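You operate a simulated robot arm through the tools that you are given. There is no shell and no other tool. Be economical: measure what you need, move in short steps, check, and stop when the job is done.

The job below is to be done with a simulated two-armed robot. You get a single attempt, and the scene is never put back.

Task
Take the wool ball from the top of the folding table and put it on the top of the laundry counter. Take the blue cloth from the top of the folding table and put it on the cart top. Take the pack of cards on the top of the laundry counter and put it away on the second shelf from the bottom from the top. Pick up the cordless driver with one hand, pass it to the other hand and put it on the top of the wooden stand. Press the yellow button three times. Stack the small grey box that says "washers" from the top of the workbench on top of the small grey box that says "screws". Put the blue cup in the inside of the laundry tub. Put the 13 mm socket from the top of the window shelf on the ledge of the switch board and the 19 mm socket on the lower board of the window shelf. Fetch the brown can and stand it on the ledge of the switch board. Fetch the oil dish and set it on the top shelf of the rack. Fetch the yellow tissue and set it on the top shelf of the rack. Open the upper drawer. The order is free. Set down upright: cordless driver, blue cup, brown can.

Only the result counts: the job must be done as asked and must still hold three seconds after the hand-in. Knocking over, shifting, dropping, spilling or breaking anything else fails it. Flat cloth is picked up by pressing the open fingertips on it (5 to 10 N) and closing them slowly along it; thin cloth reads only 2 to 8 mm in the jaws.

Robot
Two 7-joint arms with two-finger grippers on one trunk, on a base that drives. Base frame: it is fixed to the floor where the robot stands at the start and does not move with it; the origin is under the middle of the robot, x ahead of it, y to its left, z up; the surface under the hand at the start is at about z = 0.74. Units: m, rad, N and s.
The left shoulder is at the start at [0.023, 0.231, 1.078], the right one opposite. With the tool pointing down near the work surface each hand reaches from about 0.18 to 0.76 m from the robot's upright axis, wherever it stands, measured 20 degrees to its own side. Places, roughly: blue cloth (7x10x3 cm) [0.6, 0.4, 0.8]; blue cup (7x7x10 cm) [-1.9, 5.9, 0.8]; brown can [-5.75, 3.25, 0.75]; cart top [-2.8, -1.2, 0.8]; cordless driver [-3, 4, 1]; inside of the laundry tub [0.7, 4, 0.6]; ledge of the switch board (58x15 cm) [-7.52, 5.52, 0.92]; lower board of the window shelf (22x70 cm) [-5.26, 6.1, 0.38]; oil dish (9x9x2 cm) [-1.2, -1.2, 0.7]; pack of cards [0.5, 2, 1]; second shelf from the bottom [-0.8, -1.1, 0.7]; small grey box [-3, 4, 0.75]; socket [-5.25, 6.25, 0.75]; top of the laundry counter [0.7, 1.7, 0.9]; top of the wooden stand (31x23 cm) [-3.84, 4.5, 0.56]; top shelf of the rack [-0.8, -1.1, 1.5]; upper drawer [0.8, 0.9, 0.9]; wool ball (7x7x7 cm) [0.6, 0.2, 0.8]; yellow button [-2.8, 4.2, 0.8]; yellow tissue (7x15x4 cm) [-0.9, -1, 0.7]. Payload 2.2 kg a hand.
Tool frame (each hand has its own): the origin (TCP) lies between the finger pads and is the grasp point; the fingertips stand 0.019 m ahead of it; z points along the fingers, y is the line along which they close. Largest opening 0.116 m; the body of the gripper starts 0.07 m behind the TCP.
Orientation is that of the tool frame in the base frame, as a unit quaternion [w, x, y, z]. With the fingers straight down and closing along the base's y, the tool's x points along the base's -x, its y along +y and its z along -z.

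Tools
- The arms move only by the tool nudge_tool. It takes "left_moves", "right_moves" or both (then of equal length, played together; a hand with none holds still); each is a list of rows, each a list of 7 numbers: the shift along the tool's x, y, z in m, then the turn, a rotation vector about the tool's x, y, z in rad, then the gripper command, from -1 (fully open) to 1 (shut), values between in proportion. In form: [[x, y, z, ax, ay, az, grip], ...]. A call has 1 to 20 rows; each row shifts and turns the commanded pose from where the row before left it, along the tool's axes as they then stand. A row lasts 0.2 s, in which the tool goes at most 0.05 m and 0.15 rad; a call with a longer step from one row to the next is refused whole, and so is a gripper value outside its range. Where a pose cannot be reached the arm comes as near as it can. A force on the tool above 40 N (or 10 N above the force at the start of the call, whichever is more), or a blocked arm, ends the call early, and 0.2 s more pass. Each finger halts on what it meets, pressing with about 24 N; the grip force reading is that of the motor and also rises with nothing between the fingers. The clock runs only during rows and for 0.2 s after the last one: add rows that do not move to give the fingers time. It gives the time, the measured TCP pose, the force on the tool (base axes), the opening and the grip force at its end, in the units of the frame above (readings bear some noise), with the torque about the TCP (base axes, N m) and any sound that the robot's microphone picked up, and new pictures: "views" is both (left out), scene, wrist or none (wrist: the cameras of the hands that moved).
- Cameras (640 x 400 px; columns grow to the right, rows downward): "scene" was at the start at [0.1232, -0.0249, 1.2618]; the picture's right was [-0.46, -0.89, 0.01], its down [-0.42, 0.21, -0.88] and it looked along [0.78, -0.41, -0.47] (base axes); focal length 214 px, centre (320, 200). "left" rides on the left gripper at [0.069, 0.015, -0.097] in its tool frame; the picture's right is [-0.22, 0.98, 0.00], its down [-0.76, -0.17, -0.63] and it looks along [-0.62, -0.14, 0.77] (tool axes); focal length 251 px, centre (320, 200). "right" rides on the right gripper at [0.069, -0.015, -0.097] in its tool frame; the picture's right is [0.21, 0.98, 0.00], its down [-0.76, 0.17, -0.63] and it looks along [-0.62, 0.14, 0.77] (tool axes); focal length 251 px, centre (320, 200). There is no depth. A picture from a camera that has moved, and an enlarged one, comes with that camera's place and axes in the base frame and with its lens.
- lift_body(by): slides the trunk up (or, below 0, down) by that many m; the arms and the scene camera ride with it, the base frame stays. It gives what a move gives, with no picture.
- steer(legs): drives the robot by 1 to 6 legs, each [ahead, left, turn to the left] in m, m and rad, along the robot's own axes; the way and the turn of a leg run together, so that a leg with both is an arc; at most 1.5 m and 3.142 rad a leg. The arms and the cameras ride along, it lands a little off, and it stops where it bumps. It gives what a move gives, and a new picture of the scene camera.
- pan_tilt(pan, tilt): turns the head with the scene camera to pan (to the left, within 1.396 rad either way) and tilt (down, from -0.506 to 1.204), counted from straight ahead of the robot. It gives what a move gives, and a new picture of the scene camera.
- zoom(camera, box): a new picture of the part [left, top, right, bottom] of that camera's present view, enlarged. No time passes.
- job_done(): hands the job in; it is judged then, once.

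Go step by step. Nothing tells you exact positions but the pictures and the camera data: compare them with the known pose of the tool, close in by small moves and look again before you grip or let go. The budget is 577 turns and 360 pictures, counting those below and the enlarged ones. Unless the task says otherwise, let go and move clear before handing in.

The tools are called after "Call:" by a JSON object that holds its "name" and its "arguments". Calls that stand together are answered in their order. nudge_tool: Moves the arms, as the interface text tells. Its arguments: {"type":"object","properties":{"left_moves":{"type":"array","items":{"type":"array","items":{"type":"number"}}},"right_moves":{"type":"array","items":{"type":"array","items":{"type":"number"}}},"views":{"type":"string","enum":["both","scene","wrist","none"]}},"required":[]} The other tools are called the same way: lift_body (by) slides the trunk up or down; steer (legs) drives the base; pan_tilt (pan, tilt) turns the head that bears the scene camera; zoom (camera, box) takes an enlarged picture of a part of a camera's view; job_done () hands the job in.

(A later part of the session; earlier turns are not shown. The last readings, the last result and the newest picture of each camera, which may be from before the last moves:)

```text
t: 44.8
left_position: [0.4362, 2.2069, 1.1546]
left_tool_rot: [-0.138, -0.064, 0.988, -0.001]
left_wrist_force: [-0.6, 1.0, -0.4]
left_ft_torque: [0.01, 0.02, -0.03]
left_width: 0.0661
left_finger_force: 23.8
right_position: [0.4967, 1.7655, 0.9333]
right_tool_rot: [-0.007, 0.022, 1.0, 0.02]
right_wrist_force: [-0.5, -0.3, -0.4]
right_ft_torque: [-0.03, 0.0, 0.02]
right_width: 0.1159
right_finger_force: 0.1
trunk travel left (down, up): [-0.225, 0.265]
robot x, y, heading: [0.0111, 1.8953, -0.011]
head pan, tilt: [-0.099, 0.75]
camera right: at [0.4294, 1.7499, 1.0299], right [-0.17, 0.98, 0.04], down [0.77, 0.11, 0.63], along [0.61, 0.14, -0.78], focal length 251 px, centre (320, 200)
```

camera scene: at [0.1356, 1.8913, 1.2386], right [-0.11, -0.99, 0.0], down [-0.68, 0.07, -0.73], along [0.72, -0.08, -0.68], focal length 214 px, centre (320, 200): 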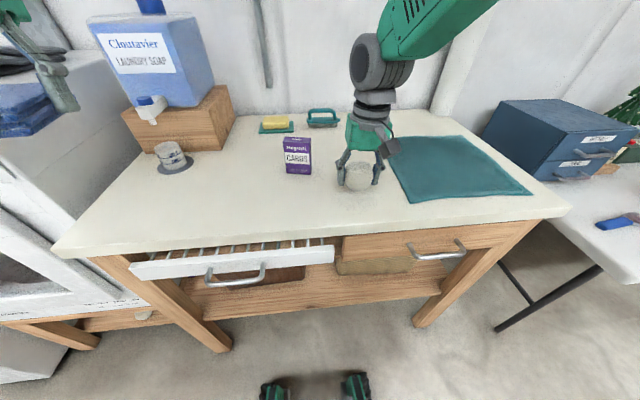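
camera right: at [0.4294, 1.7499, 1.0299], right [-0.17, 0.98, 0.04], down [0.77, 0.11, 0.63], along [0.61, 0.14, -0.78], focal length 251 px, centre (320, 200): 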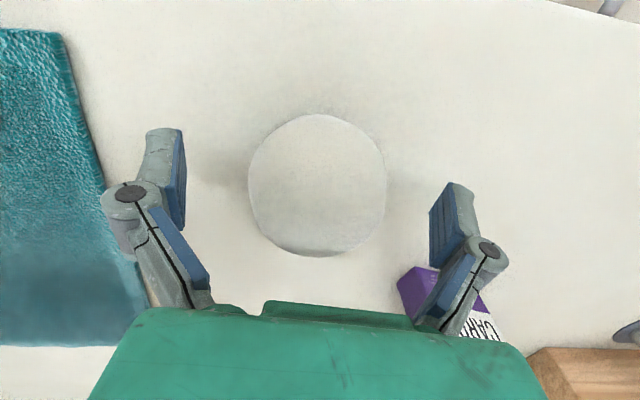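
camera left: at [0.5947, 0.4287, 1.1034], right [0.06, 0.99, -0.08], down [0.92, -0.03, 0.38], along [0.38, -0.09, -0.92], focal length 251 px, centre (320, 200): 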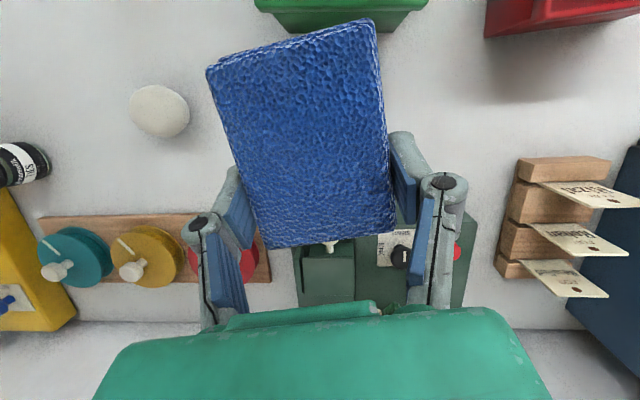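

Ball rests on the counter. Lift clear and move toward the card pack to look at it from above.

Call:
{"name": "nudge_tool", "arguments": {"right_moves": [[0, 0, -0.045, 0, 0, 0, -1], [0, 0, -0.045, 0, 0, 0, -1], [0, 0, -0.045, 0, 0, 0, -1], [0, 0, -0.03, 0, 0, 0, -1], [-0.02, 0.045, 0, 0, 0, 0, -1], [-0.02, 0.045, 0, 0, 0, 0, -1], [0, 0.03, 0, 0, 0, 0, -1], [0, 0, 0, 0, 0, 0, -1], [0, 0, 0, 0, 0, 0, -1]], "views": "both"}}

```text
t: 46.8
left_position: [0.435, 2.2037, 1.1547]
left_tool_rot: [-0.138, -0.065, 0.988, 0.001]
left_wrist_force: [-0.1, 0.2, -0.8]
left_ft_torque: [0.0, 0.0, -0.02]
left_width: 0.066
left_finger_force: 24.5
right_position: [0.5458, 1.8746, 1.1027]
right_tool_rot: [-0.007, 0.022, 1.0, 0.02]
right_wrist_force: [-0.1, 0.1, 0.2]
right_ft_torque: [0.04, 0.03, 0.03]
right_width: 0.1161
right_finger_force: 0.0
trunk travel left (down, up): [-0.225, 0.265]
robot x, y, heading: [0.0081, 1.8964, -0.014]
head pan, tilt: [-0.099, 0.75]
camera scene: at [0.1354, 1.8854, 1.2386], right [-0.11, -0.99, 0.0], down [-0.68, 0.07, -0.73], along [0.72, -0.08, -0.68], focal length 214 px, centre (320, 200)
camera right: at [0.4768, 1.8587, 1.2001], right [-0.17, 0.98, 0.04], down [0.77, 0.11, 0.63], along [0.61, 0.14, -0.78], focal length 251 px, centre (320, 200)
```

scene: 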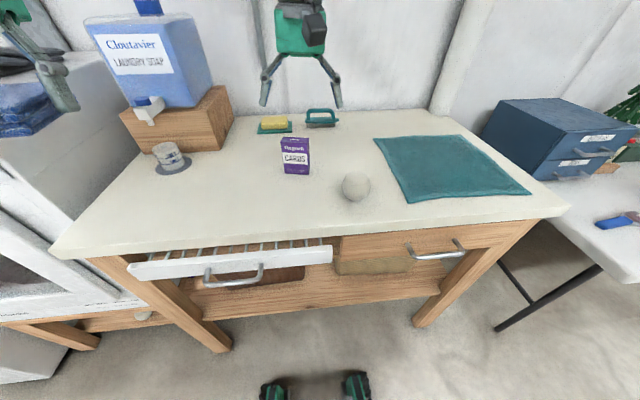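
right: 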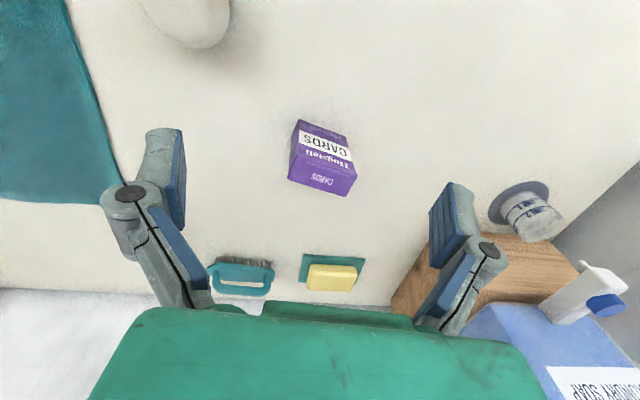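

The pack stands at about (0.612, 1.894), top at z≈0.99, turned slightly. Move over it, turn to match, and come down partway.

Call:
{"name": "nudge_tool", "arguments": {"right_moves": [[-0.022, 0.007, 0, 0, 0, 0.06, -1], [-0.022, 0.007, 0, 0, 0, 0.05, -1], [-0.022, 0.005, 0.02, 0, 0, 0, -1], [0, 0, 0.03, 0, 0, 0, -1], [0, 0, 0, 0, 0, 0, -1], [0, 0, 0, 0, 0, 0, -1]], "views": "wrist"}}

```text
t: 48.2
left_position: [0.4362, 2.206, 1.1542]
left_tool_rot: [-0.138, -0.064, 0.988, 0.0]
left_wrist_force: [0.0, 0.2, -0.2]
left_ft_torque: [0.02, -0.03, 0.04]
left_width: 0.0659
left_finger_force: 23.3
right_position: [0.6152, 1.8855, 1.0518]
right_tool_rot: [-0.011, 0.082, 0.996, 0.023]
right_wrist_force: [0.9, -0.4, -1.0]
right_ft_torque: [-0.02, 0.01, -0.01]
right_width: 0.1159
right_finger_force: 0.1
trunk travel left (down, up): [-0.225, 0.265]
robot x, y, heading: [0.0155, 1.8961, -0.01]
head pan, tilt: [-0.099, 0.75]
camera right: at [0.5459, 1.8774, 1.1503], right [-0.05, 1.0, 0.05], down [0.78, 0.01, 0.62], along [0.62, 0.07, -0.78], focal length 251 px, centre (320, 200)
```

right: 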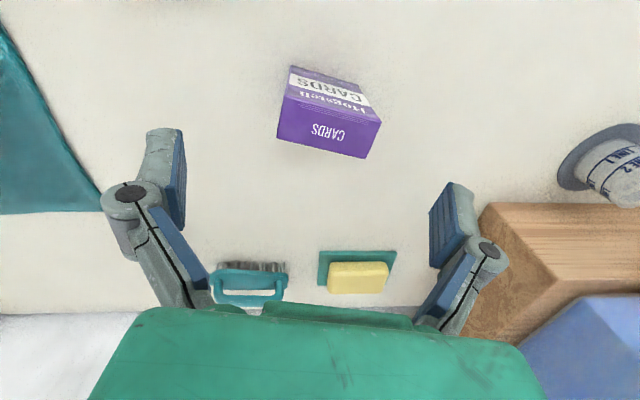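

Orientation matches. Lower around the pack top.

Call:
{"name": "nudge_tool", "arguments": {"right_moves": [[0.002, 0.0085, 0.03, 0, 0, 0, -1], [0, 0, 0.03, 0, 0, 0, -1], [0, 0, 0.025, 0, 0, 0, -1], [0, 0, 0, 0, 0, 0, -1]], "views": "wrist"}}

```text
t: 49.2
left_position: [0.435, 2.2046, 1.1535]
left_tool_rot: [-0.138, -0.064, 0.988, -0.001]
left_wrist_force: [-0.5, 0.2, -0.1]
left_ft_torque: [0.0, -0.02, -0.02]
left_width: 0.0661
left_finger_force: 23.8
right_position: [0.617, 1.8925, 0.9704]
right_tool_rot: [-0.01, 0.088, 0.996, 0.029]
right_wrist_force: [-0.2, 0.2, -0.1]
right_ft_torque: [-0.01, 0.02, -0.01]
right_width: 0.1159
right_finger_force: 0.1
trunk travel left (down, up): [-0.225, 0.265]
robot x, y, heading: [0.0094, 1.8958, -0.012]
head pan, tilt: [-0.099, 0.75]
camera right: at [0.5478, 1.8845, 1.0683], right [-0.04, 1.0, 0.06], down [0.78, -0.01, 0.62], along [0.62, 0.07, -0.78], focal length 251 px, centre (320, 200)
```

right: 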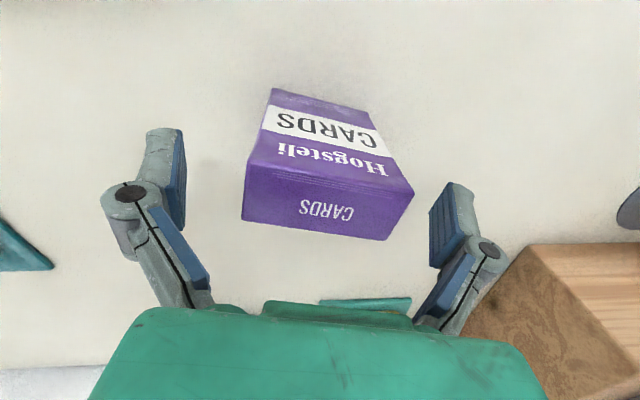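

Closing on the pack, then lifting.

Call:
{"name": "nudge_tool", "arguments": {"right_moves": [[0, 0, 0.005, 0, 0, 0, -0.5], [0, 0, 0, 0, 0, 0, 0], [0, 0, 0, 0, 0, 0, 0.4], [0, 0, 0, 0, 0, 0, 1], [0, 0, 0, 0, 0, 0, 1], [0, 0, -0.02, 0, 0, 0, 1], [0, 0, -0.04, 0, 0, 0, 1], [0, 0, -0.05, 0, 0, 0, 1], [0, 0, -0.05, 0, 0, 0, 1], [0, 0, 0, 0, 0, 0, 1]], "views": "both"}}

```text
t: 51.4
left_position: [0.4373, 2.2059, 1.1536]
left_tool_rot: [-0.138, -0.065, 0.988, 0.0]
left_wrist_force: [0.5, -0.1, -0.7]
left_ft_torque: [-0.01, 0.01, 0.0]
left_width: 0.0661
left_finger_force: 23.5
right_position: [0.6182, 1.8913, 1.125]
right_tool_rot: [-0.01, 0.081, 0.996, 0.025]
right_wrist_force: [-0.1, -0.1, -1.0]
right_ft_torque: [-0.02, -0.02, -0.02]
right_width: 0.0652
right_finger_force: 24.0
trunk travel left (down, up): [-0.225, 0.265]
robot x, y, heading: [0.0081, 1.8975, -0.009]
head pan, tilt: [-0.099, 0.75]
camera scene: at [0.1369, 1.8881, 1.2384], right [-0.11, -0.99, 0.0], down [-0.68, 0.07, -0.73], along [0.72, -0.08, -0.69], focal length 214 px, centre (320, 200)
camera right: at [0.5476, 1.8828, 1.2223], right [-0.05, 1.0, 0.05], down [0.78, 0.01, 0.62], along [0.62, 0.07, -0.78], focal length 251 px, centre (320, 200)
```

scene: 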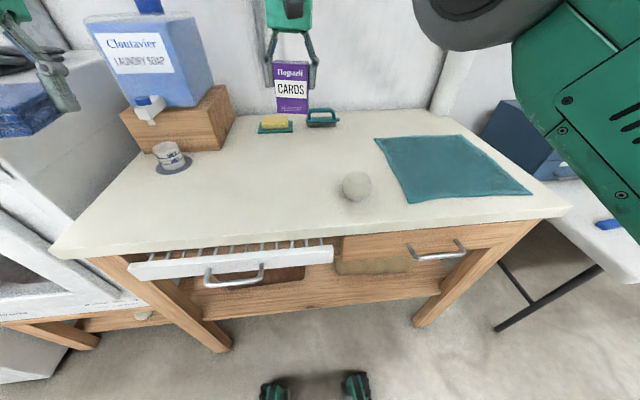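
right: 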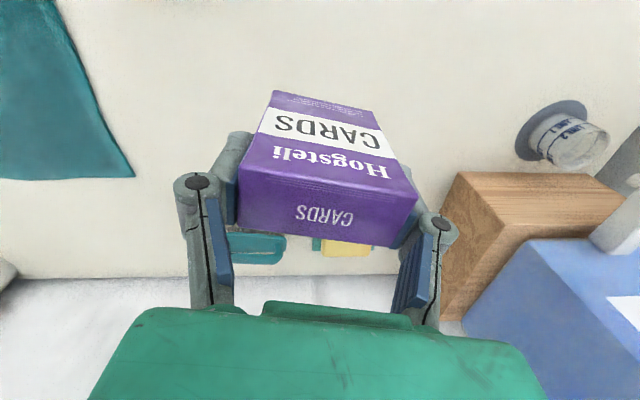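

Cards held. Pull the right hand in to its side, then back up and turn toward the rack.

Call:
{"name": "nudge_tool", "arguments": {"right_moves": [[0.02, -0.045, 0, 0, 0, 0, 1], [0.03, -0.04, 0, 0, 0, 0, 1], [0.03, -0.04, 0, 0, 0, 0, 1], [0.03, -0.04, 0, 0, 0, 0, 1], [0.03, -0.02, 0, 0, 0, 0, 1], [0, 0, 0, 0, 0, 0, 1]], "views": "none"}}

Call:
{"name": "steer", "arguments": {"legs": [[-0.8, 0, 0], [0, -0.7, 0], [0, 0, -1.57]]}}

Call:
{"name": "pan_tilt", "arguments": {"pan": 0.0, "tilt": 0.3}}

```text
t: 52.8
left_position: [0.4372, 2.2057, 1.1532]
left_tool_rot: [-0.139, -0.064, 0.988, -0.001]
left_wrist_force: [-0.2, 0.0, -1.2]
left_ft_torque: [-0.01, 0.01, 0.0]
left_width: 0.0659
left_finger_force: 24.0
right_position: [0.4458, 1.7352, 1.1158]
right_tool_rot: [-0.01, 0.077, 0.997, 0.021]
right_wrist_force: [0.0, 0.2, -1.6]
right_ft_torque: [0.01, 0.02, 0.02]
right_width: 0.065
right_finger_force: 23.6
trunk travel left (down, up): [-0.225, 0.265]
robot x, y, heading: [0.0067, 1.8977, -0.01]
head pan, tilt: [-0.099, 0.75]
```

```text
t: 64.4
left_position: [-0.4932, 0.7727, 1.1564]
left_tool_rot: [-0.094, 0.655, 0.743, 0.1]
left_wrist_force: [-0.3, 0.1, 0.8]
left_ft_torque: [-0.02, -0.02, -0.02]
left_width: 0.066
left_finger_force: 23.6
right_position: [-0.9636, 0.7665, 1.1163]
right_tool_rot: [0.011, 0.761, 0.648, 0.023]
right_wrist_force: [-0.1, 0.9, -1.4]
right_ft_torque: [0.03, -0.02, -0.01]
right_width: 0.0646
right_finger_force: 23.6
trunk travel left (down, up): [-0.225, 0.265]
robot x, y, heading: [-0.7928, 1.2015, -1.589]
head pan, tilt: [-0.099, 0.75]
camera scene: at [-0.8106, 1.0763, 1.2385], right [-0.99, 0.12, -0.01], down [0.08, 0.68, -0.73], along [-0.08, -0.72, -0.68], focal length 214 px, centre (320, 200)
```

scene: 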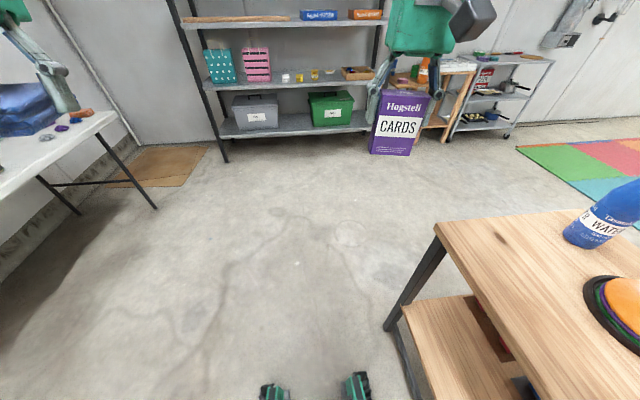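

```text
t: 65.3
left_position: [-0.4901, 0.7752, 1.1563]
left_tool_rot: [-0.095, 0.656, 0.742, 0.098]
left_wrist_force: [-0.6, 0.5, -0.3]
left_ft_torque: [0.0, -0.02, 0.0]
left_width: 0.0659
left_finger_force: 23.7
right_position: [-0.9608, 0.7692, 1.1185]
right_tool_rot: [0.01, 0.761, 0.648, 0.021]
right_wrist_force: [0.5, 0.8, -1.5]
right_ft_torque: [-0.02, 0.01, 0.02]
right_width: 0.0643
right_finger_force: 24.2
trunk travel left (down, up): [-0.225, 0.265]
robot x, y, heading: [-0.7935, 1.2028, -1.585]
head pan, tilt: [0.0, 0.3]
camera scene: at [-0.7996, 1.0652, 1.2789], right [-1.0, 0.02, 0.0], down [0.01, 0.3, -0.95], along [-0.01, -0.95, -0.3], focal length 214 px, centre (320, 200)
```

scene: 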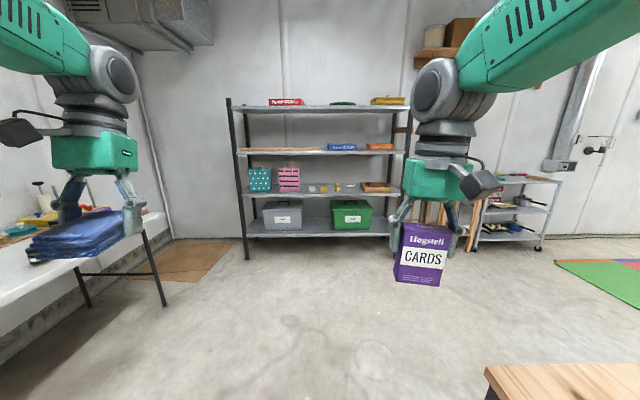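

The rack is ahead with four shelves; the second from the bottom holds boxes and small items. Zooming.

Call:
{"name": "zoom", "arguments": {"camera": "scene", "box": [220, 80, 420, 250]}}

Call:
{"name": "steer", "arguments": {"legs": [[0.8, 0, 0]]}}

```text
2.35 times, centred on (320, 165) of scene
camera zoom: at [-0.7996, 1.0652, 1.2789], right [-1.0, 0.02, 0.0], down [0.01, 0.3, -0.95], along [-0.01, -0.95, -0.3], focal length 505 px, centre (320, 282)
```

zoom: 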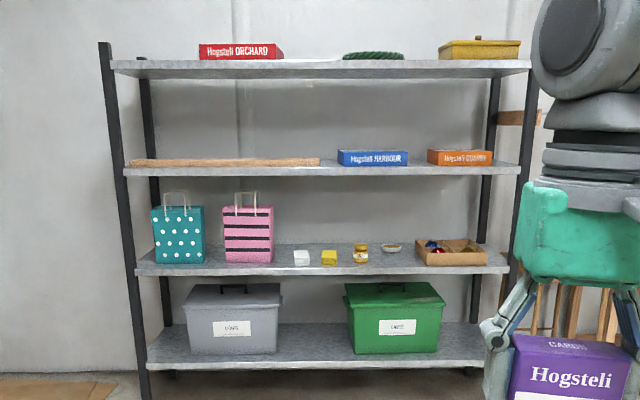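

```text
t: 69.6
left_position: [-0.4951, -0.0252, 1.1548]
left_tool_rot: [-0.095, 0.654, 0.745, 0.096]
left_wrist_force: [-0.1, 0.2, -0.1]
left_ft_torque: [-0.03, 0.0, -0.02]
left_width: 0.0659
left_finger_force: 23.7
right_position: [-0.9655, -0.033, 1.1181]
right_tool_rot: [0.01, 0.759, 0.651, 0.021]
right_wrist_force: [0.5, -0.1, -1.5]
right_ft_torque: [0.01, -0.02, 0.01]
right_width: 0.0644
right_finger_force: 24.1
trunk travel left (down, up): [-0.225, 0.265]
robot x, y, heading: [-0.8013, 0.4036, -1.581]
head pan, tilt: [0.0, 0.3]
camera scene: at [-0.8054, 0.2635, 1.279], right [-1.0, 0.01, 0.0], down [0.0, 0.3, -0.95], along [-0.01, -0.95, -0.3], focal length 214 px, centre (320, 200)
```

scene: 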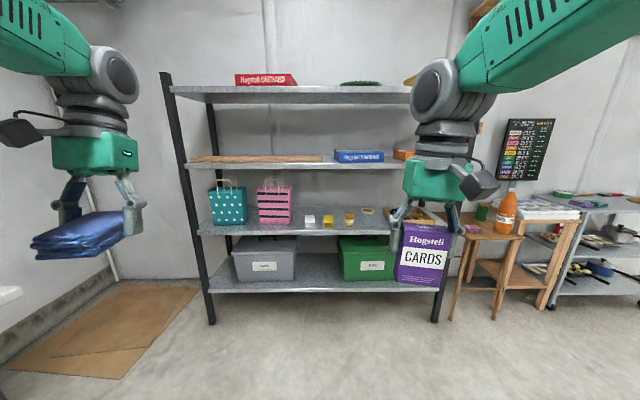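

The rack spans x≈-0.1..-1.5, front edge y≈-0.91; the shelves are ~0.4 apart, so hands must go in nearly level. I test whether the right wrist can be rolled half a turn (camera up) for that.

Call:
{"name": "nudge_tool", "arguments": {"right_moves": [[0, 0, 0, 0, 0, 0.15, 1], [0, 0, 0, 0, 0, 0.15, 1], [0, 0, 0, 0, 0, 0.15, 1], [0, 0, 0, 0, 0, 0.15, 1], [0, 0, 0, 0, 0, 0.15, 1], [0, 0, 0, 0, 0, 0.15, 1], [0, 0, 0, 0, 0, 0.15, 1], [0, 0, 0, 0, 0, 0.15, 1], [0, 0, 0, 0, 0, 0.15, 1], [0, 0, 0, 0, 0, 0.15, 1], [0, 0, 0, 0, 0, 0.15, 1], [0, 0, 0, 0, 0, 0.15, 1], [0, 0, 0, 0, 0, 0.15, 1], [0, 0, 0, 0, 0, 0.15, 1], [0, 0, 0, 0, 0, 0.15, 1], [0, 0, 0, 0, 0, 0.15, 1], [0, 0, 0, 0, 0, 0.15, 1], [0, 0, 0, 0, 0, 0.15, 1], [0, 0, 0, 0, 0, 0.15, 1], [0, 0, 0, 0, 0, 0.15, 1]], "views": "scene"}}

```text
t: 73.8
left_position: [-0.4904, -0.022, 1.1543]
left_tool_rot: [-0.097, 0.653, 0.745, 0.095]
left_wrist_force: [-0.3, -0.4, 0.0]
left_ft_torque: [0.0, -0.01, -0.02]
left_width: 0.0659
left_finger_force: 23.6
right_position: [-0.9606, -0.0362, 1.1206]
right_tool_rot: [-0.022, 0.72, -0.693, 0.016]
right_wrist_force: [-0.2, -0.3, -2.2]
right_ft_torque: [0.01, -0.01, 0.0]
right_width: 0.0648
right_finger_force: 24.0
right hand out of reach, approached as far as the arm can: row 19
trunk travel left (down, up): [-0.225, 0.265]
robot x, y, heading: [-0.8021, 0.4006, -1.579]
head pan, tilt: [0.0, 0.3]
camera scene: at [-0.8003, 0.2634, 1.2789], right [-1.0, 0.01, 0.0], down [0.0, 0.3, -0.95], along [-0.01, -0.95, -0.3], focal length 214 px, centre (320, 200)
```

scene: 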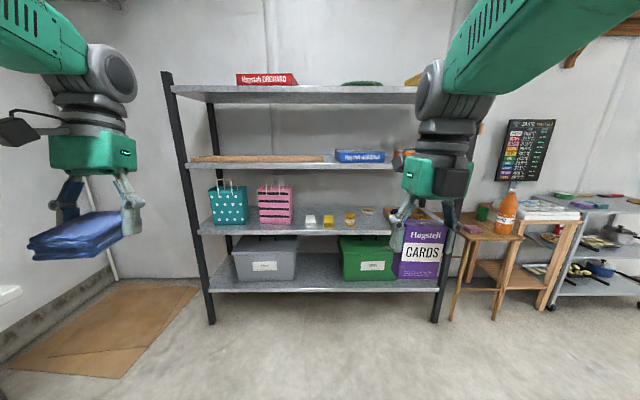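

The wrist rolled over fine. Now pitch the tool up to level while moving forward.

Call:
{"name": "nudge_tool", "arguments": {"right_moves": [[0.03, 0, 0, 0, 0.15, 0, 1], [0.03, 0, 0.004, 0, 0.15, 0, 1], [0.028, 0, 0.009, 0, 0.15, 0, 1], [0.027, 0, 0.013, 0, 0.15, 0, 1], [0.024, 0, 0.017, 0, 0.15, 0, 1], [0.022, 0, 0.02, 0, 0.15, 0, 1], [0, 0, 0, 0, 0.15, 0, 1], [0, 0, 0, 0, 0.15, 0, 1], [0, 0, 0, 0, 0.15, 0, 1], [0, 0, 0, 0, 0.15, 0, 1], [0, 0, 0, 0, 0.07, 0, 1], [0, 0, 0, 0, 0, 0, 1]], "views": "both"}}

```text
t: 76.4
left_position: [-0.4935, -0.0214, 1.1563]
left_tool_rot: [-0.095, 0.654, 0.745, 0.095]
left_wrist_force: [-0.6, -0.9, 0.2]
left_ft_torque: [-0.01, 0.02, 0.02]
left_width: 0.0659
left_finger_force: 23.9
right_position: [-0.9573, -0.216, 1.1159]
right_tool_rot: [0.476, 0.502, -0.503, 0.518]
right_wrist_force: [-0.1, 1.0, -1.2]
right_ft_torque: [0.05, -0.03, -0.07]
right_width: 0.0642
right_finger_force: 23.8
right hand out of reach, approached as far as the arm can: row 1
trunk travel left (down, up): [-0.225, 0.265]
robot x, y, heading: [-0.8025, 0.4034, -1.577]
head pan, tilt: [0.0, 0.3]
camera scene: at [-0.804, 0.263, 1.2789], right [-1.0, 0.01, 0.0], down [0.0, 0.3, -0.95], along [-0.01, -0.95, -0.3], focal length 214 px, centre (320, 200)
camera right: at [-0.9488, -0.1179, 1.187], right [-0.98, -0.04, 0.17], down [-0.16, 0.63, -0.76], along [-0.08, -0.77, -0.63], focal length 251 px, centre (320, 200)
```

scene: 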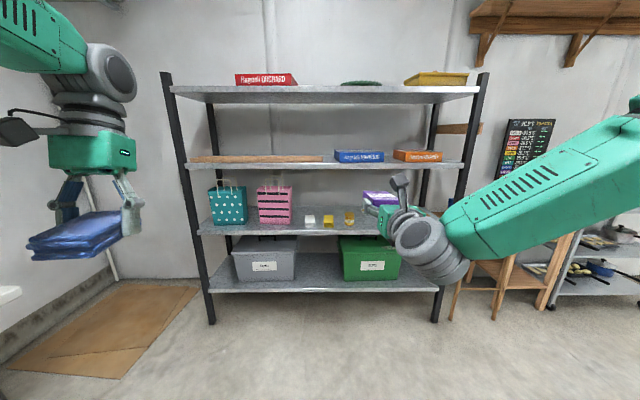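
right: 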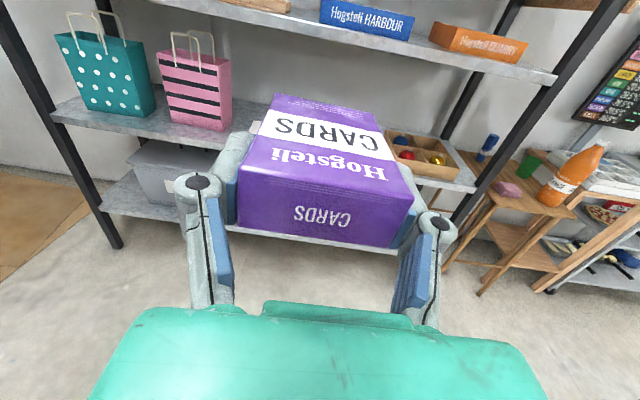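

The tool is level with its camera on top. Lower the trunk 0.2 and drive right 0.17 and ahead 0.5.

Call:
{"name": "lift_body", "arguments": {"by": -0.2}}

Call:
{"name": "steer", "arguments": {"legs": [[0, -0.17, 0], [0.5, 0, 0]]}}

Call:
{"name": "nudge_tool", "arguments": {"right_moves": [[0, 0, 0, 0, 0, 0, 1], [0, 0, 0, 0, 0, 0, 1], [0, 0, 0, 0, 0, 0, 1]], "views": "wrist"}}

```text
t: 78.6
left_position: [-0.4926, -0.0229, 0.9551]
left_tool_rot: [-0.095, 0.654, 0.745, 0.095]
left_wrist_force: [-0.6, 0.1, -0.3]
left_ft_torque: [-0.03, -0.01, 0.02]
left_width: 0.0662
left_finger_force: 23.6
right_position: [-0.9566, -0.2148, 0.9165]
right_tool_rot: [0.477, 0.502, -0.504, 0.517]
right_wrist_force: [-0.5, 1.2, -0.9]
right_ft_torque: [0.03, 0.01, 0.03]
right_width: 0.0645
right_finger_force: 23.9
trunk travel left (down, up): [-0.025, 0.465]
robot x, y, heading: [-0.8034, 0.4006, -1.579]
head pan, tilt: [0.0, 0.3]
```

```text
t: 82.6
left_position: [-0.6776, -0.5273, 0.9575]
left_tool_rot: [-0.094, 0.654, 0.745, 0.098]
left_wrist_force: [-0.3, -0.9, -0.3]
left_ft_torque: [0.03, -0.02, -0.03]
left_width: 0.0659
left_finger_force: 24.2
right_position: [-1.141, -0.7197, 0.9145]
right_tool_rot: [0.475, 0.5, -0.506, 0.518]
right_wrist_force: [-0.2, -1.9, -1.9]
right_ft_torque: [-0.02, -0.01, 0.05]
right_width: 0.0642
right_finger_force: 24.1
trunk travel left (down, up): [-0.025, 0.465]
robot x, y, heading: [-0.9791, -0.1041, -1.582]
head pan, tilt: [0.0, 0.3]
camera scene: at [-0.9872, -0.2411, 1.0788], right [-1.0, 0.01, 0.0], down [0.01, 0.3, -0.95], along [-0.01, -0.95, -0.3], focal length 214 px, centre (320, 200)
```

scene: 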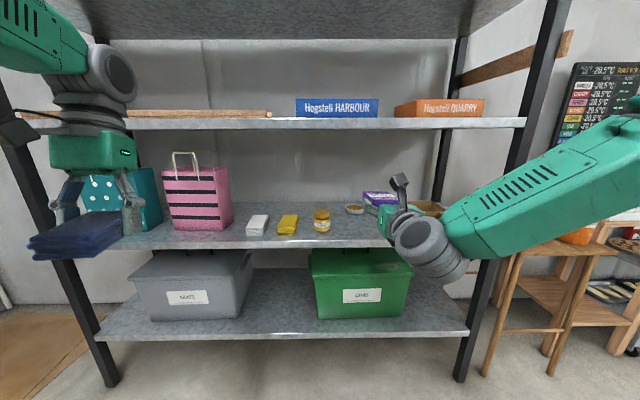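

```text
t: 83.4
left_position: [-0.6744, -0.5255, 0.9584]
left_tool_rot: [-0.092, 0.655, 0.744, 0.095]
left_wrist_force: [0.5, 0.7, -0.4]
left_ft_torque: [-0.05, -0.02, 0.02]
left_width: 0.066
left_finger_force: 24.0
right_position: [-1.1402, -0.7167, 0.9171]
right_tool_rot: [0.476, 0.5, -0.505, 0.518]
right_wrist_force: [0.2, 0.1, -1.5]
right_ft_torque: [0.02, 0.0, 0.0]
right_width: 0.0644
right_finger_force: 23.8
trunk travel left (down, up): [-0.025, 0.465]
robot x, y, heading: [-0.983, -0.1055, -1.587]
head pan, tilt: [0.0, 0.3]
camera right: at [-1.1305, -0.6194, 0.9878], right [-0.98, -0.04, 0.17], down [-0.15, 0.63, -0.76], along [-0.08, -0.77, -0.63], focal length 251 px, centre (320, 200)
```

right: 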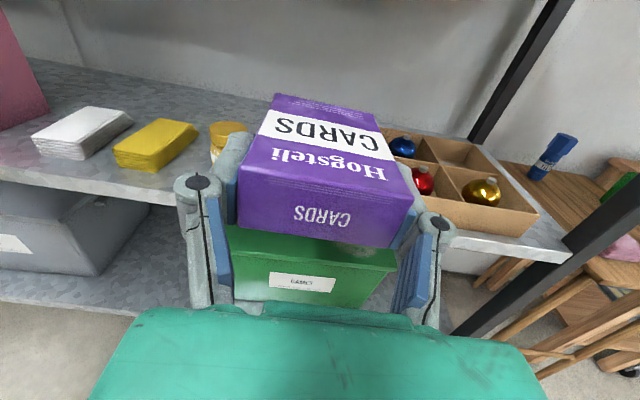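

Free spot between jar and ornament tray, around x≈-1.11. Drive 0.15 closer, then lower the arm and go in.

Call:
{"name": "steer", "arguments": {"legs": [[0.15, 0, 0]]}}

Call:
{"name": "nudge_tool", "arguments": {"right_moves": [[-0.03, -0.01, 0.01, 0, 0, -0.047, 1], [-0.04, -0.01, 0, 0, 0, 0, 1], [-0.04, -0.01, 0, 0, 0, 0, 1], [-0.03, 0, 0, 0, 0, 0, 1], [0, 0, 0, 0, 0, 0, 1], [0, 0, 0, 0, 0, 0, 1]], "views": "both"}}

```text
t: 84.8
left_position: [-0.6744, -0.6763, 0.9563]
left_tool_rot: [-0.095, 0.655, 0.744, 0.096]
left_wrist_force: [1.0, 0.2, -0.4]
left_ft_torque: [0.01, -0.05, 0.02]
left_width: 0.066
left_finger_force: 24.2
right_position: [-1.1375, -0.8675, 0.9162]
right_tool_rot: [0.476, 0.502, -0.504, 0.517]
right_wrist_force: [0.2, 0.0, -1.7]
right_ft_torque: [-0.02, -0.02, -0.01]
right_width: 0.0643
right_finger_force: 24.3
trunk travel left (down, up): [-0.025, 0.465]
robot x, y, heading: [-0.9831, -0.258, -1.581]
head pan, tilt: [0.0, 0.3]
camera scene: at [-0.9837, -0.3919, 1.0787], right [-1.0, 0.01, 0.0], down [0.0, 0.3, -0.95], along [-0.01, -0.95, -0.3], focal length 214 px, centre (320, 200)
```

scene: 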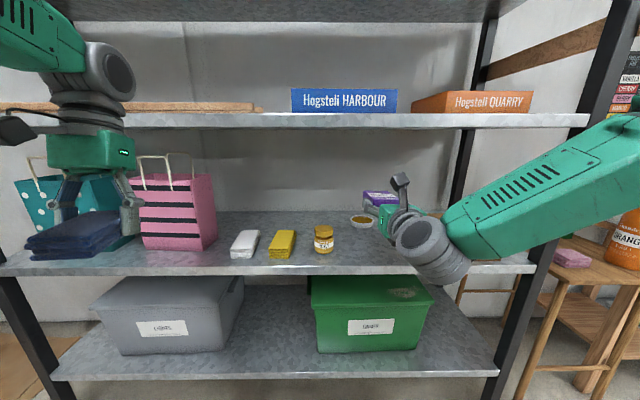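

```text
t: 86.2
left_position: [-0.6734, -0.672, 0.959]
left_tool_rot: [-0.094, 0.654, 0.745, 0.094]
left_wrist_force: [-0.3, 0.7, -1.0]
left_ft_torque: [-0.03, -0.02, 0.02]
left_width: 0.0659
left_finger_force: 24.5
right_position: [-1.1065, -0.8729, 0.7788]
right_tool_rot: [0.489, 0.512, -0.491, 0.506]
right_wrist_force: [-0.3, 0.7, -0.6]
right_ft_torque: [0.05, 0.02, 0.02]
right_width: 0.0645
right_finger_force: 24.1
trunk travel left (down, up): [-0.025, 0.465]
robot x, y, heading: [-0.9823, -0.2545, -1.583]
head pan, tilt: [0.0, 0.3]
camera scene: at [-0.9836, -0.391, 1.0788], right [-1.0, 0.01, 0.0], down [0.0, 0.3, -0.95], along [-0.01, -0.95, -0.3], focal length 214 px, centre (320, 200)
camera right: at [-1.0944, -0.7757, 0.8489], right [-0.98, -0.04, 0.22], down [-0.19, 0.63, -0.75], along [-0.11, -0.77, -0.62], focal length 251 px, centre (320, 200)
```

scene: 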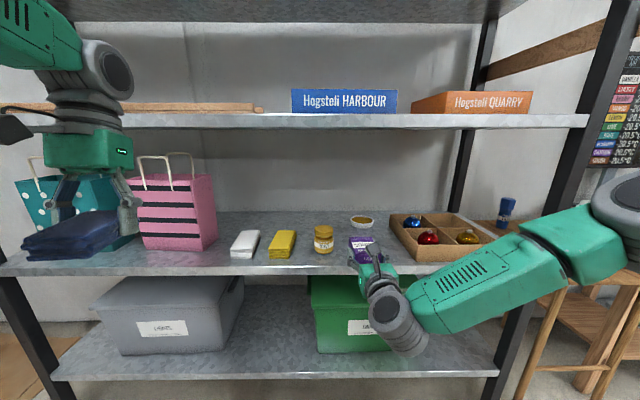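
right: 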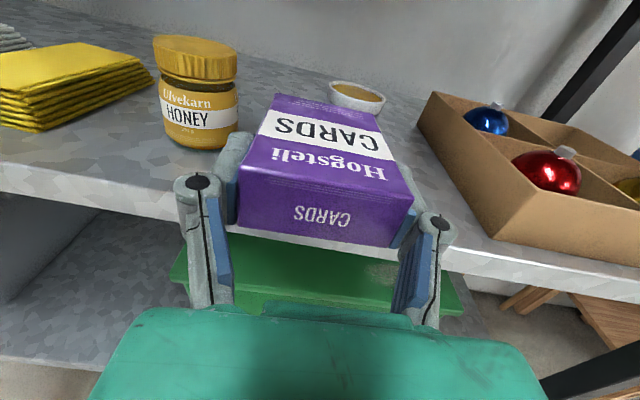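

Pack is level above the shelf. Go forward 0.11 and lower to just above the shelf.

Call:
{"name": "nudge_tool", "arguments": {"right_moves": [[0, 0.01, 0.04, 0, 0, 0, 1], [0, 0, 0.04, 0, 0, 0, 1], [-0.01, 0, 0.032, 0, 0, 0, 1], [-0.025, 0, 0, 0, 0, 0, 1], [-0.012, 0, 0, 0, 0, 0, 1], [0, 0, 0, 0, 0, 0, 1], [0, 0, 0, 0, 0, 0, 1]], "views": "both"}}

```text
t: 87.5
left_position: [-0.6724, -0.6705, 0.959]
left_tool_rot: [-0.095, 0.655, 0.744, 0.093]
left_wrist_force: [-0.3, 0.1, -0.5]
left_ft_torque: [0.0, 0.0, 0.01]
left_width: 0.0659
left_finger_force: 24.1
right_position: [-1.1128, -0.987, 0.7465]
right_tool_rot: [0.496, 0.504, -0.486, 0.514]
right_wrist_force: [-0.1, 3.8, 12.3]
right_ft_torque: [1.2, 0.51, -0.15]
right_width: 0.0643
right_finger_force: 23.7
trunk travel left (down, up): [-0.025, 0.465]
robot x, y, heading: [-0.9812, -0.2537, -1.583]
head pan, tilt: [0.0, 0.3]
stopped in row 6 (right hand): the force on the tool passed its limit at 41 N (the readings are from after the stop); the commanded pose is now the measured one
camera scene: at [-0.983, -0.3897, 1.0791], right [-1.0, 0.01, 0.0], down [0.0, 0.3, -0.95], along [-0.01, -0.95, -0.3], focal length 214 px, centre (320, 200)
camera right: at [-1.1001, -0.8878, 0.8148], right [-0.98, -0.03, 0.22], down [-0.19, 0.61, -0.77], along [-0.11, -0.79, -0.6], focal length 251 px, centre (320, 200)
```

scene: 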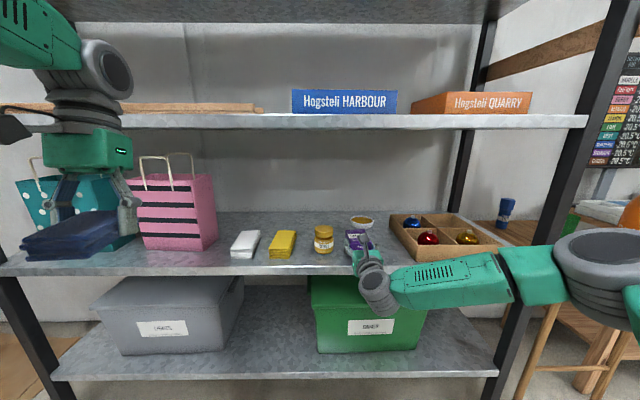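
right: 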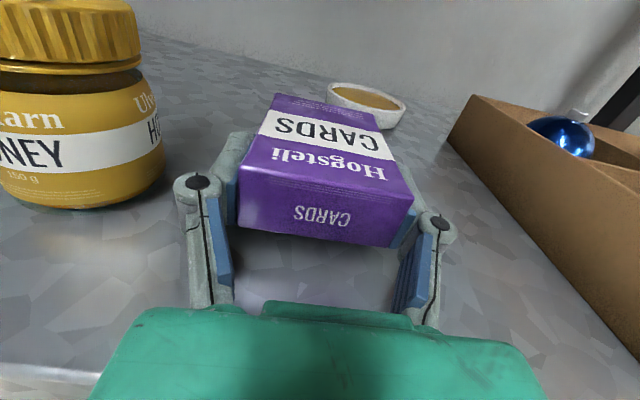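

The hand's body is touching the shelf's front edge. Back out ~35 mm, then lower.

Call:
{"name": "nudge_tool", "arguments": {"right_moves": [[0.006, 0, -0.015, 0, 0, 0, 1], [0, 0, -0.022, 0, 0, 0, 1], [-0.012, 0, 0, 0, 0, 0, 1], [-0.01, 0, 0, 0, 0, 0, 1], [-0.006, 0, 0, 0, 0, 0, 1], [0, 0, 0, 0, 0, 0, 1]], "views": "wrist"}}

```text
t: 88.9
left_position: [-0.6732, -0.6696, 0.9583]
left_tool_rot: [-0.093, 0.655, 0.744, 0.094]
left_wrist_force: [-0.4, -0.2, -1.2]
left_ft_torque: [-0.01, 0.0, 0.0]
left_width: 0.0659
left_finger_force: 24.1
right_position: [-1.1132, -0.9518, 0.7328]
right_tool_rot: [0.5, 0.499, -0.484, 0.517]
right_wrist_force: [1.7, 2.5, 10.8]
right_ft_torque: [0.57, 0.41, -0.3]
right_width: 0.0644
right_finger_force: 24.2
trunk travel left (down, up): [-0.025, 0.465]
robot x, y, heading: [-0.985, -0.2558, -1.587]
head pan, tilt: [0.0, 0.3]
stopped in row 6 (right hand): the force on the tool passed its limit at 41 N (the readings are from after the stop); the commanded pose is now the measured one
camera right: at [-1.1017, -0.8517, 0.7983], right [-0.98, -0.02, 0.21], down [-0.18, 0.6, -0.78], along [-0.11, -0.8, -0.59], focal length 251 px, centre (320, 200)
```

right: 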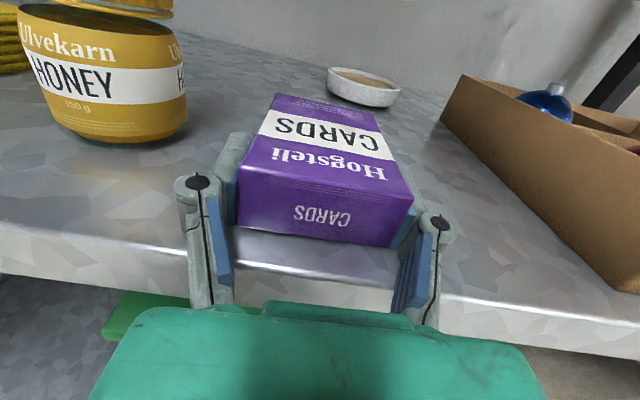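

The tail of the hand touches first (tool slightly nose-up). Raise, pitch the nose down ~0.19 rad, and lower again.

Call:
{"name": "nudge_tool", "arguments": {"right_moves": [[0.012, 0, 0, 0, -0.1, 0, 1], [0, 0, 0, 0, -0.1, 0, 1], [0, 0, 0, 0, 0, 0, 1], [-0.008, 0, 0, 0, 0, 0, 1], [-0.005, 0, 0, 0, 0, 0, 1], [-0.004, 0, 0, 0, 0, 0, 1], [0, 0, 0, 0, 0, 0, 1]], "views": "wrist"}}

```text
t: 90.5
left_position: [-0.6734, -0.6679, 0.9601]
left_tool_rot: [-0.092, 0.654, 0.745, 0.091]
left_wrist_force: [-0.2, 0.3, -0.4]
left_ft_torque: [0.01, 0.01, 0.0]
left_width: 0.0664
left_finger_force: 24.0
right_position: [-1.1147, -0.9501, 0.7337]
right_tool_rot: [0.453, 0.545, -0.53, 0.466]
right_wrist_force: [-2.0, -9.0, 35.8]
right_ft_torque: [-0.76, 0.39, -0.19]
right_width: 0.0645
right_finger_force: 23.8
trunk travel left (down, up): [-0.025, 0.465]
robot x, y, heading: [-0.9863, -0.2531, -1.58]
head pan, tilt: [0.0, 0.3]
camera right: at [-1.1017, -0.8632, 0.817], right [-0.98, -0.06, 0.21], down [-0.19, 0.74, -0.65], along [-0.12, -0.67, -0.73], focal length 251 px, centre (320, 200)
```

right: 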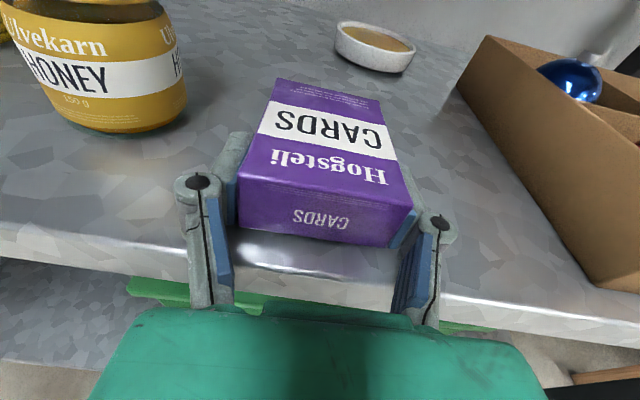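

The pack now bears on the shelf (surface ≈0.72). Ease up 2 mm and open partly.

Call:
{"name": "nudge_tool", "arguments": {"right_moves": [[0.002, 0, 0, 0, 0, 0, 1], [0, 0, 0, 0, 0, 0, -0.15], [0, 0, 0, 0, 0, 0, -0.3], [0, 0, 0, 0, 0, 0, -0.5], [0, 0, 0, 0, 0, 0, -0.5]], "views": "wrist"}}

```text
t: 91.7
left_position: [-0.6717, -0.6695, 0.9599]
left_tool_rot: [-0.093, 0.654, 0.745, 0.092]
left_wrist_force: [-0.2, -0.4, 0.7]
left_ft_torque: [0.0, 0.02, 0.03]
left_width: 0.0661
left_finger_force: 24.3
right_position: [-1.1128, -0.9502, 0.734]
right_tool_rot: [0.45, 0.548, -0.528, 0.467]
right_wrist_force: [6.2, -18.9, 29.5]
right_ft_torque: [-0.65, 0.16, 0.04]
right_width: 0.0782
right_finger_force: 0.1
trunk travel left (down, up): [-0.025, 0.465]
robot x, y, heading: [-0.9839, -0.2575, -1.578]
head pan, tilt: [0.0, 0.3]
camera right: at [-1.0994, -0.8636, 0.8172], right [-0.97, -0.07, 0.21], down [-0.19, 0.74, -0.65], along [-0.11, -0.67, -0.73], focal length 251 px, centre (320, 200)
```

right: 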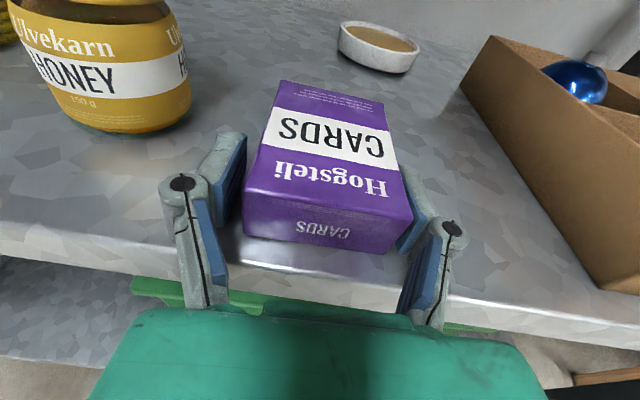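

Call:
{"name": "nudge_tool", "arguments": {"right_moves": [[0.004, 0, 0, 0, 0, 0, -0.6], [0.004, 0.003, 0, 0, 0, 0, -0.7], [0.002, 0, -0.005, 0, 0, 0, -0.7], [0, 0, -0.03, 0, 0, 0, -0.7], [0, 0, -0.05, 0, 0, 0, -0.7], [0.01, 0, -0.05, 0, 0, 0, -0.7], [0, 0, -0.04, 0, 0, 0, -0.7], [0, 0, 0, 0, 0, 0, -0.7]], "views": "both"}}

```text
refused: row 6 steps farther than a row can; nothing moved
```

Call:
{"name": "nudge_tool", "arguments": {"right_moves": [[0.004, 0, 0, 0, 0, 0, -0.6], [0.004, 0.003, 0, 0, 0, 0, -0.7], [0.002, 0, -0.005, 0, 0, 0, -0.7], [0, 0, -0.03, 0, 0, 0, -0.7], [0, 0, -0.05, 0, 0, 0, -0.7], [0.01, 0, -0.04, 0, 0, 0, -0.7], [0, 0, -0.04, 0, 0, 0, -0.7], [0, 0, 0, 0, 0, 0, -0.7]], "views": "both"}}

```text
t: 93.5
left_position: [-0.6738, -0.6702, 0.9587]
left_tool_rot: [-0.094, 0.654, 0.745, 0.094]
left_wrist_force: [0.4, 1.5, -0.5]
left_ft_torque: [-0.01, -0.01, -0.02]
left_width: 0.066
left_finger_force: 24.1
right_position: [-1.1229, -0.7891, 0.7747]
right_tool_rot: [0.448, 0.55, -0.532, 0.464]
right_wrist_force: [0.6, 0.5, -0.2]
right_ft_torque: [-0.01, 0.01, 0.0]
right_width: 0.0987
right_finger_force: 0.0
trunk travel left (down, up): [-0.025, 0.465]
robot x, y, heading: [-0.9846, -0.2567, -1.582]
head pan, tilt: [0.0, 0.3]
camera scene: at [-0.984, -0.391, 1.0789], right [-1.0, 0.01, 0.0], down [0.0, 0.3, -0.95], along [-0.01, -0.95, -0.3], focal length 214 px, centre (320, 200)
camera right: at [-1.1097, -0.7046, 0.8586], right [-0.98, -0.07, 0.21], down [-0.19, 0.75, -0.64], along [-0.11, -0.66, -0.74], focal length 251 px, centre (320, 200)
```

scene: 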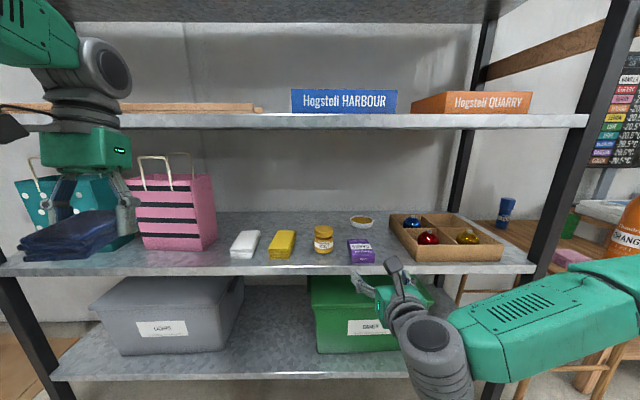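
right: 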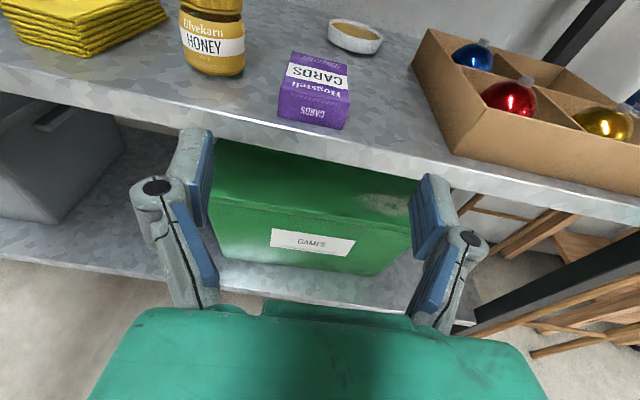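

Cards rest on the second shelf. Next the yellow tissue at about (-0.87, -1.0): shift the robot left 0.25 m, and open fully.

Call:
{"name": "steer", "arguments": {"legs": [[0, 0.25, 0]]}}

Call:
{"name": "nudge_tool", "arguments": {"right_moves": [[0.01, 0, 0, 0, 0, 0, -1], [0, 0, 0, 0, 0, 0, -1], [0, 0, 0, 0, 0, 0, -1], [0, 0, 0, 0, 0, 0, -1]], "views": "wrist"}}

```text
t: 95.3
left_position: [-0.4416, -0.6716, 0.9656]
left_tool_rot: [-0.087, 0.654, 0.745, 0.098]
left_wrist_force: [-0.7, -0.5, 1.4]
left_ft_torque: [0.03, -0.03, -0.01]
left_width: 0.0659
left_finger_force: 24.2
right_position: [-0.8885, -0.7926, 0.7712]
right_tool_rot: [0.444, 0.546, -0.536, 0.467]
right_wrist_force: [-0.4, 0.4, -0.2]
right_ft_torque: [-0.02, 0.0, 0.05]
right_width: 0.0986
right_finger_force: 0.1
trunk travel left (down, up): [-0.025, 0.465]
robot x, y, heading: [-0.7368, -0.2568, -1.582]
head pan, tilt: [0.0, 0.3]
camera scene: at [-0.7543, -0.3933, 1.0788], right [-1.0, 0.01, -0.01], down [0.02, 0.3, -0.95], along [-0.01, -0.95, -0.3], focal length 214 px, centre (320, 200)
```

scene: 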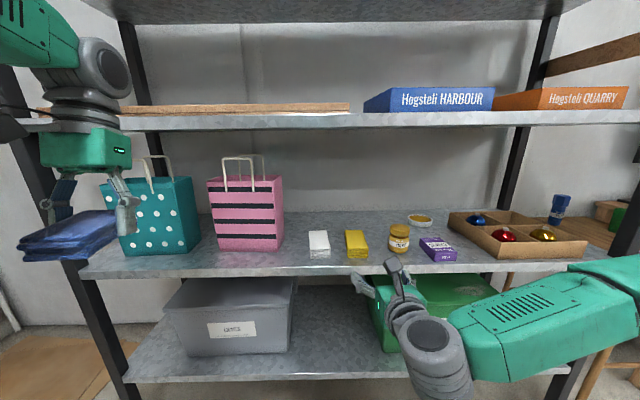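

```text
t: 96.3
left_position: [-0.4217, -0.6693, 0.9593]
left_tool_rot: [-0.093, 0.655, 0.744, 0.091]
left_wrist_force: [0.0, -0.5, -0.9]
left_ft_torque: [0.03, 0.08, 0.04]
left_width: 0.0662
left_finger_force: 24.0
right_position: [-0.8697, -0.7924, 0.7858]
right_tool_rot: [0.45, 0.55, -0.53, 0.462]
right_wrist_force: [0.3, -0.1, 1.0]
right_ft_torque: [0.01, 0.01, -0.05]
right_width: 0.1159
right_finger_force: 0.0
trunk travel left (down, up): [-0.025, 0.465]
robot x, y, heading: [-0.7349, -0.2622, -1.584]
head pan, tilt: [0.0, 0.3]
camera right: at [-0.8573, -0.7069, 0.8703], right [-0.97, -0.07, 0.22], down [-0.19, 0.74, -0.64], along [-0.12, -0.66, -0.74], focal length 251 px, centre (320, 200)
```

right: 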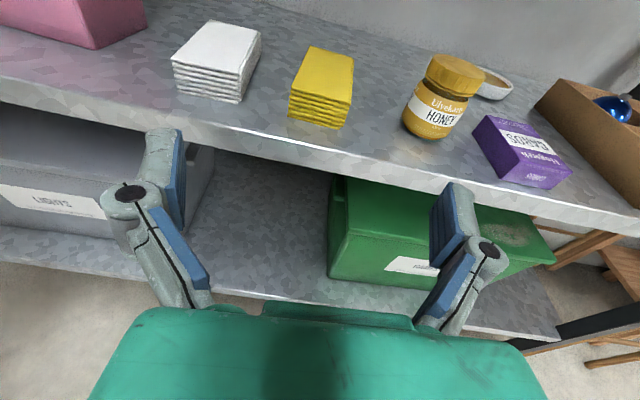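

The yellow pack is at (-0.872, -1.0), 6–7 cm wide, with room either side. Go in along the tool axis.

Call:
{"name": "nudge_tool", "arguments": {"right_moves": [[0, 0.004, 0.045, 0, 0, 0, -1], [0, 0.004, 0.045, 0, 0, 0, -1], [0, 0.003, 0.045, 0, 0, 0, -1], [0, 0, 0.045, 0, 0, 0, -1], [-0.012, 0, 0.015, 0, 0, 0, -1], [0, 0, 0, 0, 0, 0, -1]], "views": "both"}}

```text
t: 97.7
left_position: [-0.4323, -0.6703, 0.9616]
left_tool_rot: [-0.09, 0.654, 0.745, 0.092]
left_wrist_force: [0.4, -0.4, 0.8]
left_ft_torque: [0.02, -0.02, 0.0]
left_width: 0.066
left_finger_force: 23.8
right_position: [-0.8858, -0.9819, 0.7394]
right_tool_rot: [0.447, 0.549, -0.533, 0.464]
right_wrist_force: [-0.2, 0.0, 0.9]
right_ft_torque: [-0.03, 0.03, -0.01]
right_width: 0.116
right_finger_force: 0.1
trunk travel left (down, up): [-0.025, 0.465]
robot x, y, heading: [-0.7366, -0.2573, -1.575]
head pan, tilt: [0.0, 0.3]
camera scene: at [-0.7427, -0.3939, 1.0789], right [-1.0, 0.01, 0.0], down [0.01, 0.3, -0.95], along [-0.01, -0.95, -0.3], focal length 214 px, centre (320, 200)
camera right: at [-0.8725, -0.8976, 0.8241], right [-0.98, -0.07, 0.21], down [-0.19, 0.75, -0.64], along [-0.11, -0.66, -0.74], focal length 251 px, centre (320, 200)
```

scene: 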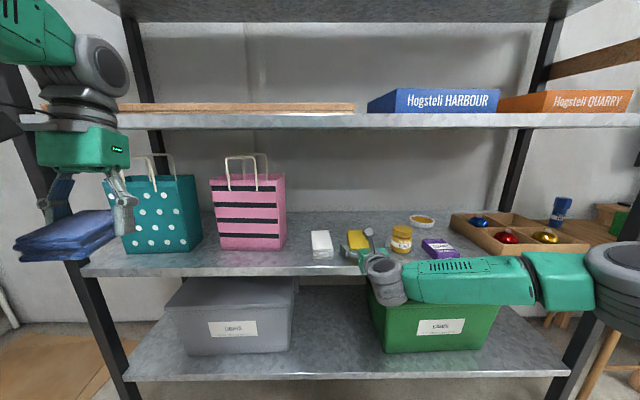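
right: 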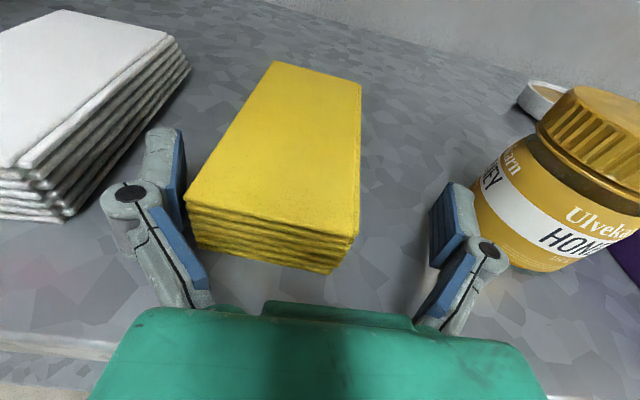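

Shift left a bit to centre, away from the jar.

Call:
{"name": "nudge_tool", "arguments": {"right_moves": [[0, -0.008, 0, 0, 0, 0, -1], [0, -0.007, 0.01, 0, 0, 0, -1], [0, 0, 0, 0, 0, 0, -1], [0, 0, 0, 0, 0, 0, -1]], "views": "wrist"}}

```text
t: 98.7
left_position: [-0.428, -0.6696, 0.9616]
left_tool_rot: [-0.091, 0.655, 0.744, 0.092]
left_wrist_force: [0.1, -0.1, -0.5]
left_ft_torque: [0.01, 0.02, 0.01]
left_width: 0.066
left_finger_force: 24.4
right_position: [-0.868, -0.9924, 0.7389]
right_tool_rot: [0.448, 0.549, -0.531, 0.464]
right_wrist_force: [0.5, -0.4, -0.8]
right_ft_torque: [-0.01, -0.02, 0.0]
right_width: 0.116
right_finger_force: 0.0
trunk travel left (down, up): [-0.025, 0.465]
robot x, y, heading: [-0.7385, -0.2582, -1.59]
head pan, tilt: [0.0, 0.3]
camera right: at [-0.8538, -0.9072, 0.8229], right [-0.98, -0.07, 0.21], down [-0.19, 0.75, -0.64], along [-0.12, -0.66, -0.74], focal length 251 px, centre (320, 200)
```

right: 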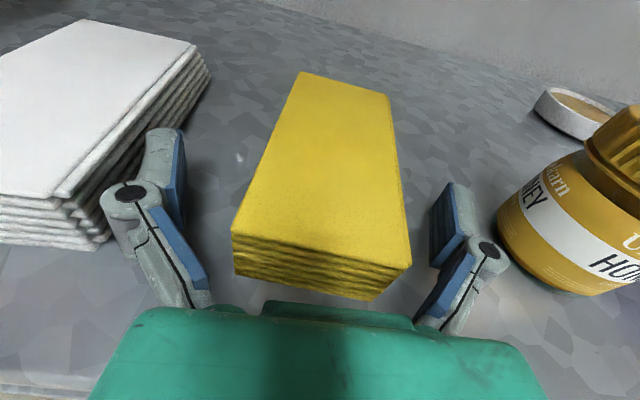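

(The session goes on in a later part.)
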